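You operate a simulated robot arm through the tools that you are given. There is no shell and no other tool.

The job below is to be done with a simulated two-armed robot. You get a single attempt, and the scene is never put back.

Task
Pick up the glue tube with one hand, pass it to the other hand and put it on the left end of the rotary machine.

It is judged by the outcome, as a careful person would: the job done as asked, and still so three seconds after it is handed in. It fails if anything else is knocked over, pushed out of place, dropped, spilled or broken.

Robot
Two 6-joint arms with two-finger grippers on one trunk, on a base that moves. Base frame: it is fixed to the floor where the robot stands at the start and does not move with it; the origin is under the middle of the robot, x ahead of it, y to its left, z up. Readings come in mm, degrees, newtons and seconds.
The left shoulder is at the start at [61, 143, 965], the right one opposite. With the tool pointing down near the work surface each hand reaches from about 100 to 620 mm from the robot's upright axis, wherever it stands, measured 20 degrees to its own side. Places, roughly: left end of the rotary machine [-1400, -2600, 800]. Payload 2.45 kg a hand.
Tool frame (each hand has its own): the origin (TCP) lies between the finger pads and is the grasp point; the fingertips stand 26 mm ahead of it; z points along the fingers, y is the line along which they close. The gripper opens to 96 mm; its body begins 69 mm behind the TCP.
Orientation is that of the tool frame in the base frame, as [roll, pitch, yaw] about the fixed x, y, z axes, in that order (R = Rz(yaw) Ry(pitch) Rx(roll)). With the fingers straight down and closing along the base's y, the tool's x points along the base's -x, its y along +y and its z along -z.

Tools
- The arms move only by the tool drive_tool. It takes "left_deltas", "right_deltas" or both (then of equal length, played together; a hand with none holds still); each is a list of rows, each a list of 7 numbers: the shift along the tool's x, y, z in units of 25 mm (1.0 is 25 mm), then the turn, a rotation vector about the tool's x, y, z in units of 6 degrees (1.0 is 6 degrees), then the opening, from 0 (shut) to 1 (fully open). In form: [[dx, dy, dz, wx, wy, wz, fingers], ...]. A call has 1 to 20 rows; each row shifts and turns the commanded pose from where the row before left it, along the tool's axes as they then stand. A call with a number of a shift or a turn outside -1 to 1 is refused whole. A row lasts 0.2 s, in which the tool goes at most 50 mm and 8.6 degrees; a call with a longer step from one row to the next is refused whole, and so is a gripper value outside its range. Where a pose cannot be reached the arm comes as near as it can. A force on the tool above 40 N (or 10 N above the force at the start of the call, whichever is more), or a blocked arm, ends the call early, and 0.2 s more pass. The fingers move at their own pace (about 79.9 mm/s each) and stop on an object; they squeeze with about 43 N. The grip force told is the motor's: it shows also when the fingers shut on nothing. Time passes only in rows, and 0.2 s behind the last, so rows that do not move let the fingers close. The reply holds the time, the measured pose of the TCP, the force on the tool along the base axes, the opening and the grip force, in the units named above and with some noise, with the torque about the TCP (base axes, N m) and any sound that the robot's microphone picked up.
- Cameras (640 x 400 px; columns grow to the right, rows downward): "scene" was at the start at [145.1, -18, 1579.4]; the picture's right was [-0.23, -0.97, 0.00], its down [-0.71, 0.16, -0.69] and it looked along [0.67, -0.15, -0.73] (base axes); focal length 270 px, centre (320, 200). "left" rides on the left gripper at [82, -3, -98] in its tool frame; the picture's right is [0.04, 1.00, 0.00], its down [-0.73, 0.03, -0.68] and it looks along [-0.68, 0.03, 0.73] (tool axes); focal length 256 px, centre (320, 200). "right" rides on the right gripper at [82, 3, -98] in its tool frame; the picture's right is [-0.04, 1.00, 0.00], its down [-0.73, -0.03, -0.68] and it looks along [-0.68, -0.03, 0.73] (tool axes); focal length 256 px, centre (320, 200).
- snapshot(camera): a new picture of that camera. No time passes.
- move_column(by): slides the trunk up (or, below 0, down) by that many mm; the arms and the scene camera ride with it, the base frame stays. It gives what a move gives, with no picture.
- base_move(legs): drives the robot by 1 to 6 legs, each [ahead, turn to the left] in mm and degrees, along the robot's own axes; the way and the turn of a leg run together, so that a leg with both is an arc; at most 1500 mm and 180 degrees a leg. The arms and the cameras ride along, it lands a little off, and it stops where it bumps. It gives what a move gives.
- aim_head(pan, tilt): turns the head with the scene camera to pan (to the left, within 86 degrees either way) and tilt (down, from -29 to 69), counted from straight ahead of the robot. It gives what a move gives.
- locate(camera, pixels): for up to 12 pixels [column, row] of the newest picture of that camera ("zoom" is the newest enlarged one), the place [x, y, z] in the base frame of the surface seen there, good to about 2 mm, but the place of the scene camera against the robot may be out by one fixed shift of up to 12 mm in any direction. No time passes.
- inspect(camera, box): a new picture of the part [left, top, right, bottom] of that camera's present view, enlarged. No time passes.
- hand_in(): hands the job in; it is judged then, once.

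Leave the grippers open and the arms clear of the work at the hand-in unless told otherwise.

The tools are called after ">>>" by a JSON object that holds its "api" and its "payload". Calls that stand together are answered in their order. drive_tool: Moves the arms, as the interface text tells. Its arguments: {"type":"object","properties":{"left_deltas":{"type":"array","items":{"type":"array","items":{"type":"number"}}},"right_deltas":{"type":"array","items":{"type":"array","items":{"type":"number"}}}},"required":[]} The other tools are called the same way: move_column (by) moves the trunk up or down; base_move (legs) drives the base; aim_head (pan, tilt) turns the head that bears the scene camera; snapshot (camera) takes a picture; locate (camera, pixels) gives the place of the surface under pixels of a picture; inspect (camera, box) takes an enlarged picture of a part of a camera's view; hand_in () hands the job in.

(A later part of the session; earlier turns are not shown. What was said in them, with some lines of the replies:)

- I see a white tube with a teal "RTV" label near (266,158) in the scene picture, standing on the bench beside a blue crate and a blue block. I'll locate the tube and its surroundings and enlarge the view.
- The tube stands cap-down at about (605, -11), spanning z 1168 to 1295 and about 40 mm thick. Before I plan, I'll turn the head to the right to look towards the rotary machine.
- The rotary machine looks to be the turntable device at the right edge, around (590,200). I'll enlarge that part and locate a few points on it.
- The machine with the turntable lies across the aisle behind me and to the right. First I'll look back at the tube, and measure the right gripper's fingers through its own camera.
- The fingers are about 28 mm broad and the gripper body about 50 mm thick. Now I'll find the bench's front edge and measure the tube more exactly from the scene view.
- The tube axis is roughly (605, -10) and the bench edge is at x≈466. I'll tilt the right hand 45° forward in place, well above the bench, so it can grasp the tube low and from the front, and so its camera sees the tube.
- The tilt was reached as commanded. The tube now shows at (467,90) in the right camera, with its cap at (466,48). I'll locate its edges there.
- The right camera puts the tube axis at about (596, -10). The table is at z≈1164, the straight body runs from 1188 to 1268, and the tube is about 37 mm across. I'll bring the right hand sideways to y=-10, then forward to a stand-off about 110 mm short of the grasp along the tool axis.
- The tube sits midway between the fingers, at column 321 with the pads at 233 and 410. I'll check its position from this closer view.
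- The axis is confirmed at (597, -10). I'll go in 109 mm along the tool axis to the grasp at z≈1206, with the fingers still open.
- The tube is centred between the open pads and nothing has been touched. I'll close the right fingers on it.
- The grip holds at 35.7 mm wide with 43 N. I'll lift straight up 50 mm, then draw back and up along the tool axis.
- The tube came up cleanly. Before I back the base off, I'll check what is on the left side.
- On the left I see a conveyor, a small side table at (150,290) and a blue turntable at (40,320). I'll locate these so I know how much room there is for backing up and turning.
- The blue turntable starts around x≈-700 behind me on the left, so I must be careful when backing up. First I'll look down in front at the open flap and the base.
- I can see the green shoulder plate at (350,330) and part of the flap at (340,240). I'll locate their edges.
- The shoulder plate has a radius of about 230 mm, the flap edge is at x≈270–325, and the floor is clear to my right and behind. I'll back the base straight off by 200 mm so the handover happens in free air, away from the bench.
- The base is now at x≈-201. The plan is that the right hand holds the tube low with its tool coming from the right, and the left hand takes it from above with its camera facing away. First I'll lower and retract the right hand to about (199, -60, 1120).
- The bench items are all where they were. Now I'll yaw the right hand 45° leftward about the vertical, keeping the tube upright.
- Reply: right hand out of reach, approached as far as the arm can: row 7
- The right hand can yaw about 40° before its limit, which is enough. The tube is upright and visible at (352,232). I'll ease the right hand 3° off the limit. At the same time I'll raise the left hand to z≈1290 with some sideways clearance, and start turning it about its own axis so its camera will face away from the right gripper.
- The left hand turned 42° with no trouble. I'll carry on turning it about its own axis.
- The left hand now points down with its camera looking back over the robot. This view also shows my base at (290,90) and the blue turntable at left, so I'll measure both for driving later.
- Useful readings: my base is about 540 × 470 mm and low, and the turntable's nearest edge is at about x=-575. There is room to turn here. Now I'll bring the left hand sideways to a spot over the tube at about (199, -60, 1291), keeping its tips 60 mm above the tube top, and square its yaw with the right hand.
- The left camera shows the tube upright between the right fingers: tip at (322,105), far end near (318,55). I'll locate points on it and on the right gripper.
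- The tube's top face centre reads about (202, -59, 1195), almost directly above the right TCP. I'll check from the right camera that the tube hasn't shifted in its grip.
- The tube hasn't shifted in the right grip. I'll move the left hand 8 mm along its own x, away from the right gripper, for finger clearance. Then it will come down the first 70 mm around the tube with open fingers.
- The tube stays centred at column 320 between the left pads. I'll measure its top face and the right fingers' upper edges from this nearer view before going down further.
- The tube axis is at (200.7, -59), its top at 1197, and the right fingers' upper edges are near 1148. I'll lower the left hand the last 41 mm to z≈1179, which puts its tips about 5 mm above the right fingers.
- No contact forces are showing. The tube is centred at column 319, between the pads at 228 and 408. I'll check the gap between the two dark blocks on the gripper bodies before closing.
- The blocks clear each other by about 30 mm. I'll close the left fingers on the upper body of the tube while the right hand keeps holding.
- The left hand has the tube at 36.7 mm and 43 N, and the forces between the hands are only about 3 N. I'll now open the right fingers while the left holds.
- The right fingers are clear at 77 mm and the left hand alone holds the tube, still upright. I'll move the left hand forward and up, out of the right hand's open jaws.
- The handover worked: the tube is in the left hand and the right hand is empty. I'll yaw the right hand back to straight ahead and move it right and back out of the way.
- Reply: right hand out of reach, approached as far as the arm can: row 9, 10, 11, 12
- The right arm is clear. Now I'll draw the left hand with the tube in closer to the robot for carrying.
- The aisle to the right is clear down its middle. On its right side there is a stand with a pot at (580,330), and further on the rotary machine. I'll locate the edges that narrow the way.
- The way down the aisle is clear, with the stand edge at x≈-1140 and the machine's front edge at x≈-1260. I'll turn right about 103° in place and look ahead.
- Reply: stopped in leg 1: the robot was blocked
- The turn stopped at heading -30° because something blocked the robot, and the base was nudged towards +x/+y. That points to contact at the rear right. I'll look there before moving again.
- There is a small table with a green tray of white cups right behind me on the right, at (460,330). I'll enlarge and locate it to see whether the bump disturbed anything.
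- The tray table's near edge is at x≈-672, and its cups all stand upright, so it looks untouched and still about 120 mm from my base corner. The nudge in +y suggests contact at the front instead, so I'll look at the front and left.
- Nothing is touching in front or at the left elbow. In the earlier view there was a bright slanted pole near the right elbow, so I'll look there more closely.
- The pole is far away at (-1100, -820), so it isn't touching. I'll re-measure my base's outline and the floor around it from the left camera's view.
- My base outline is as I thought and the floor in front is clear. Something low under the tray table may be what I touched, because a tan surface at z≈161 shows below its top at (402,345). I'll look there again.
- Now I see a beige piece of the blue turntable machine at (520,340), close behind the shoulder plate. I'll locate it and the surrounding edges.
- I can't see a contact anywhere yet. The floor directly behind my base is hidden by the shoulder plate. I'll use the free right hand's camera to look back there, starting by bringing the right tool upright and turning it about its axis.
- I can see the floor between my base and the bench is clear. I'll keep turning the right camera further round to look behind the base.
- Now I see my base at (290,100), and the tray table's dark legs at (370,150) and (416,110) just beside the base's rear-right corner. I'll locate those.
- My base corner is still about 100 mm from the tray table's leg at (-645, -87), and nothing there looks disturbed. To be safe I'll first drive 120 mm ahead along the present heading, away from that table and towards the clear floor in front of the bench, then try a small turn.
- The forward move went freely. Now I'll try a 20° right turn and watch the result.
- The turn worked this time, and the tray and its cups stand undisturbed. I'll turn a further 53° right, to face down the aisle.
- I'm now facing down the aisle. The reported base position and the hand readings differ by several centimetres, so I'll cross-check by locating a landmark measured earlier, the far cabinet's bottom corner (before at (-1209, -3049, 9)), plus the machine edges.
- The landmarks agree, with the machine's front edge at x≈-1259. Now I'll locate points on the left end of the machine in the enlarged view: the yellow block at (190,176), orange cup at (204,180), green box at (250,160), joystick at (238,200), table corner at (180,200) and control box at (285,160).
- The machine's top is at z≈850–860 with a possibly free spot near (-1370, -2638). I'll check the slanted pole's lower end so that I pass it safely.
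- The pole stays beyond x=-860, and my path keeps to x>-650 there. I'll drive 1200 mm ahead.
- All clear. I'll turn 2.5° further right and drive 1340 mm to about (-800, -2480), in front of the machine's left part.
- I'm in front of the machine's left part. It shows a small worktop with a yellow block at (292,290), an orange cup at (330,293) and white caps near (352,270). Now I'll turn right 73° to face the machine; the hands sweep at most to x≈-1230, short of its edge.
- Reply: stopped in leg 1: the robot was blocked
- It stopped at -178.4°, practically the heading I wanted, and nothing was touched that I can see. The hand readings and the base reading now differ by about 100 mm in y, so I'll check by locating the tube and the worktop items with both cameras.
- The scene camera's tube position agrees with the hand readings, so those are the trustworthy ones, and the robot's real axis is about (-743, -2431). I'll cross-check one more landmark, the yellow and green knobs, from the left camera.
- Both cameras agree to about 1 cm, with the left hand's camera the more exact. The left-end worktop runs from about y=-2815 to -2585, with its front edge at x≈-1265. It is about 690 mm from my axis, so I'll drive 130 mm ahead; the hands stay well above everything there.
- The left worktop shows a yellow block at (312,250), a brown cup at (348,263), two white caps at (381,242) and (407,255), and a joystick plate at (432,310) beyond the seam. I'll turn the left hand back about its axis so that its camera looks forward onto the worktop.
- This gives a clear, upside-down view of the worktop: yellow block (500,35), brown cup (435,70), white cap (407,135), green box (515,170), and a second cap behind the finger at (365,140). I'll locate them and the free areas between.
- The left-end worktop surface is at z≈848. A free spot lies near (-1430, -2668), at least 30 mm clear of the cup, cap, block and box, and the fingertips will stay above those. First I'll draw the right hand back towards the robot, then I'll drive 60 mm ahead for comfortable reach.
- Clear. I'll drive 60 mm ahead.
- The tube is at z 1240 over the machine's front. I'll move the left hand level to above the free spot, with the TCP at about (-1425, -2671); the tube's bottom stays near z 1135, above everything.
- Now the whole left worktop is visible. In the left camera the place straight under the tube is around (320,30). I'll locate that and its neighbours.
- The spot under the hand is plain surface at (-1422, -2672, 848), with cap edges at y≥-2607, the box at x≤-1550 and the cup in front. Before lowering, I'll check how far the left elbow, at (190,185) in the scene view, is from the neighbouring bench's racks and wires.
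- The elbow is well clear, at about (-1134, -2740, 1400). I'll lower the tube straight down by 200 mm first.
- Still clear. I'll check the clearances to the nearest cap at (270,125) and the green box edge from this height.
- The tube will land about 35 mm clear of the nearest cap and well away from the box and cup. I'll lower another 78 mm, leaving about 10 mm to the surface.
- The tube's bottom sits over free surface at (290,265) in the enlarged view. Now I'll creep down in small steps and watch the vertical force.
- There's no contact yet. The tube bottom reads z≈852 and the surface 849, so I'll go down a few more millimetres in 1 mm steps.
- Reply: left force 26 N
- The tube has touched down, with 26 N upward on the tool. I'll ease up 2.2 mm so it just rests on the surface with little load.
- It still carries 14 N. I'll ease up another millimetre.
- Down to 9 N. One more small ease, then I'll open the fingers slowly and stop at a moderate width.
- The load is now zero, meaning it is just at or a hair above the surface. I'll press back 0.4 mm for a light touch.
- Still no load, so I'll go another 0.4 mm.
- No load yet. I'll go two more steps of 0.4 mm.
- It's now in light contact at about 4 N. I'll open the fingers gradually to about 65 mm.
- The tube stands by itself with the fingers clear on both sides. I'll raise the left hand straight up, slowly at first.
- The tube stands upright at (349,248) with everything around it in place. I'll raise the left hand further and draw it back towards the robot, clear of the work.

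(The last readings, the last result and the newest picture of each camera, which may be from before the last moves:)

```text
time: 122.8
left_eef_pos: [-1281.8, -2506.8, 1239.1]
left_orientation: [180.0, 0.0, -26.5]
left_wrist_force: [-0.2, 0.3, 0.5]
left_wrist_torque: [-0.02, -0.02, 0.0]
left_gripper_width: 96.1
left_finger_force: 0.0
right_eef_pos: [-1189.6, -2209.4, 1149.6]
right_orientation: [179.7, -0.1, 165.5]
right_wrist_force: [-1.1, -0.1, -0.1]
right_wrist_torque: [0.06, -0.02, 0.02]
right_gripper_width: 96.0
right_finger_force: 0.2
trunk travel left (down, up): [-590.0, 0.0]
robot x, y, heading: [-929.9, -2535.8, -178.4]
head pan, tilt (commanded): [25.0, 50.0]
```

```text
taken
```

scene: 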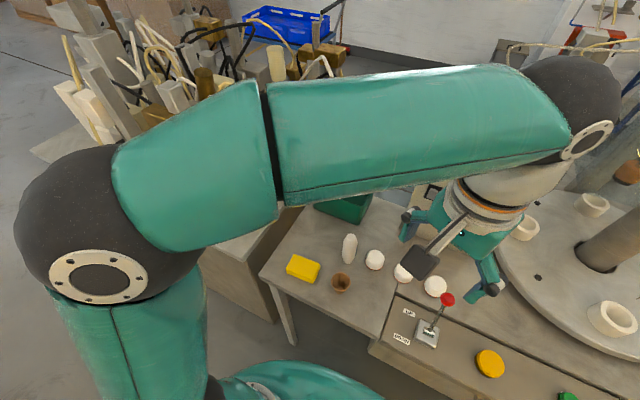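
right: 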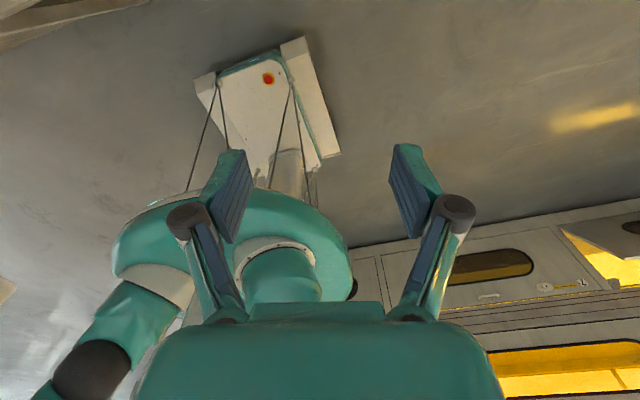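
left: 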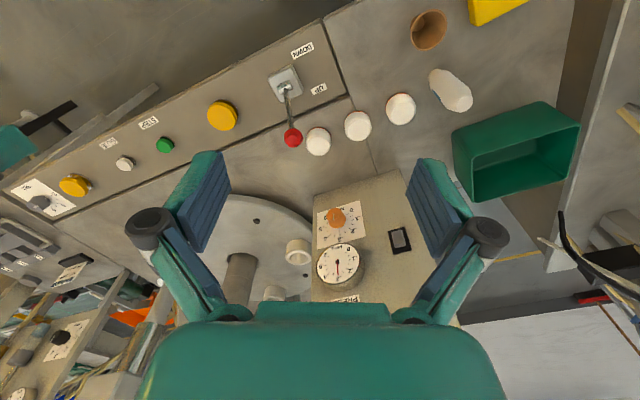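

The tube stands upright at (450,90) in the left camera. I'll verify its position and that it is vertical, then back the base 150 mm along the way I came, so the arms are clear of the machine.

>>> {"api": "locate", "payload": {"camera": "left", "pixels": [[460, 103], [455, 95], [440, 78], [436, 72], [470, 90], [400, 108]]}}

>>> {"api": "base_move", "payload": {"legs": [[-150, 0]]}}

>>> {"api": "aim_head", "payload": {"pan": 25, "tilt": 45}}

>>> {"api": "snapshot", "payload": {"camera": "scene"}}

>>> {"api": "inspect", "payload": {"camera": "left", "box": [380, 0, 600, 140]}}

```text
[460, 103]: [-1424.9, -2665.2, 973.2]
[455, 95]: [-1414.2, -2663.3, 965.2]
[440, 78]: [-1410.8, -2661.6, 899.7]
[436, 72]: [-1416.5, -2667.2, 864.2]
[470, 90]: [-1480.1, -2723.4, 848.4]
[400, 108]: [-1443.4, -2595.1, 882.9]
```

```text
time: 124.1
left_eef_pos: [-1129.6, -2503.7, 1240.0]
left_orientation: [-180.0, 0.0, -26.5]
left_wrist_force: [0.1, 0.6, 0.2]
left_wrist_torque: [-0.02, 0.06, 0.0]
left_gripper_width: 96.0
left_finger_force: 0.0
right_eef_pos: [-1037.4, -2205.2, 1148.4]
right_orientation: [179.8, -0.1, 165.5]
right_wrist_force: [0.6, 0.5, 1.1]
right_wrist_torque: [0.01, 0.05, -0.04]
right_gripper_width: 96.1
right_finger_force: 0.0
trunk travel left (down, up): [-590.0, 0.0]
robot x, y, heading: [-776.7, -2535.7, -178.4]
head pan, tilt (commanded): [25.0, 50.0]
```

```text
time: 124.8
left_eef_pos: [-1131.6, -2503.0, 1240.7]
left_orientation: [180.0, -0.1, -26.5]
left_wrist_force: [0.2, 0.3, 0.6]
left_wrist_torque: [-0.01, -0.03, 0.02]
left_gripper_width: 96.2
left_finger_force: 0.1
right_eef_pos: [-1039.0, -2206.4, 1149.1]
right_orientation: [179.7, -0.1, 165.5]
right_wrist_force: [0.2, -0.4, 1.0]
right_wrist_torque: [0.03, -0.02, 0.01]
right_gripper_width: 96.0
right_finger_force: 0.1
trunk travel left (down, up): [-590.0, 0.0]
robot x, y, heading: [-774.5, -2535.0, -178.4]
head pan, tilt (commanded): [25.0, 45.0]
```

```text
taken
```

scene: 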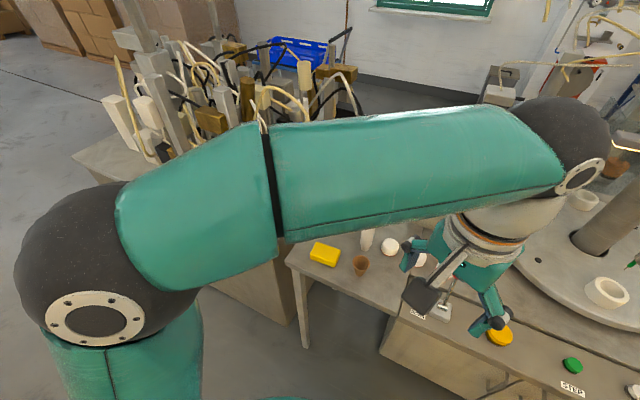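

```text
2.86 times, centred on (490, 70) of left
```

zoom: 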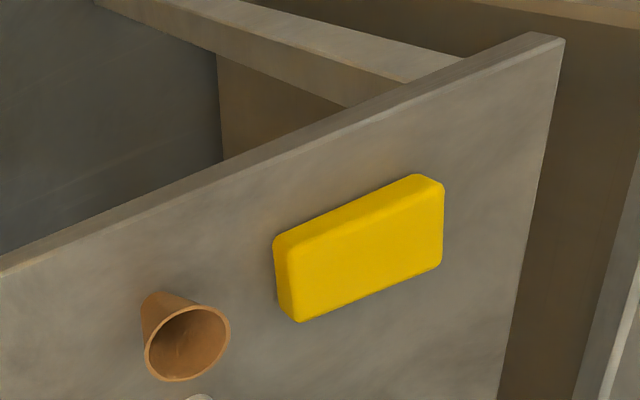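

The tube reads vertical from z≈864 to 973 at about (-1424, -2667). I'll take one last look from the left camera before handing in.

>>> {"api": "snapshot", "payload": {"camera": "left"}}

>>> {"api": "inspect", "payload": {"camera": "scene", "box": [280, 200, 460, 330]}}

```text
taken
```

left: 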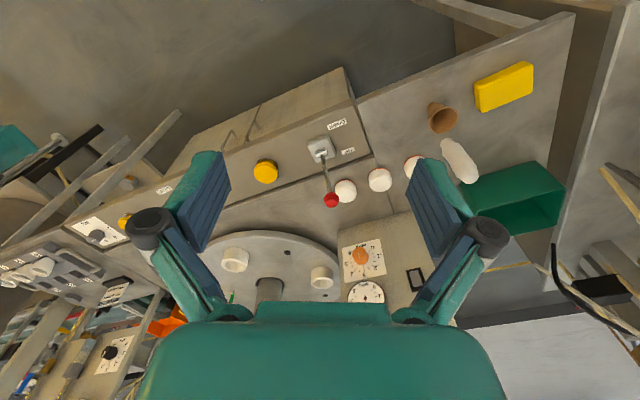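

```text
3.08 times, centred on (370, 265) of scene
```

zoom: 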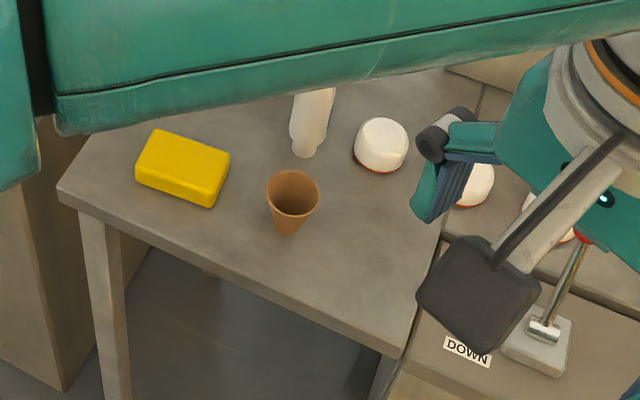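

The glue tube stands upright on the machine's left end, and the cup, block, caps, green box and joystick around it are all in place. Both grippers are open and clear of the work. I'm handing the job in.

>>> {"api": "hand_in", "payload": {}}

```text
The job is handed in.
```

The glue tube is standing upright on the left end of the rotary machine, at about (-1424, -2667), and I've handed the job in. I picked it up from the bench with the right hand and passed it to the left hand in mid-air. The left hand then set it down on a free spot between the brown cup, the white caps and the green box.

- **Surroundings:** The last pictures show everything around the tube on the machine's left end still in place. I left both grippers open and clear of the machine.
- **Base stops:** The base reported being blocked twice while turning, first near the starting bench and again just as it came to face the machine. I found no contact either time. After the first stop the nearby table with the tray of cups looked undisturbed; after the second I saw nothing touched, but I did not search further. I never found the cause of either stop.
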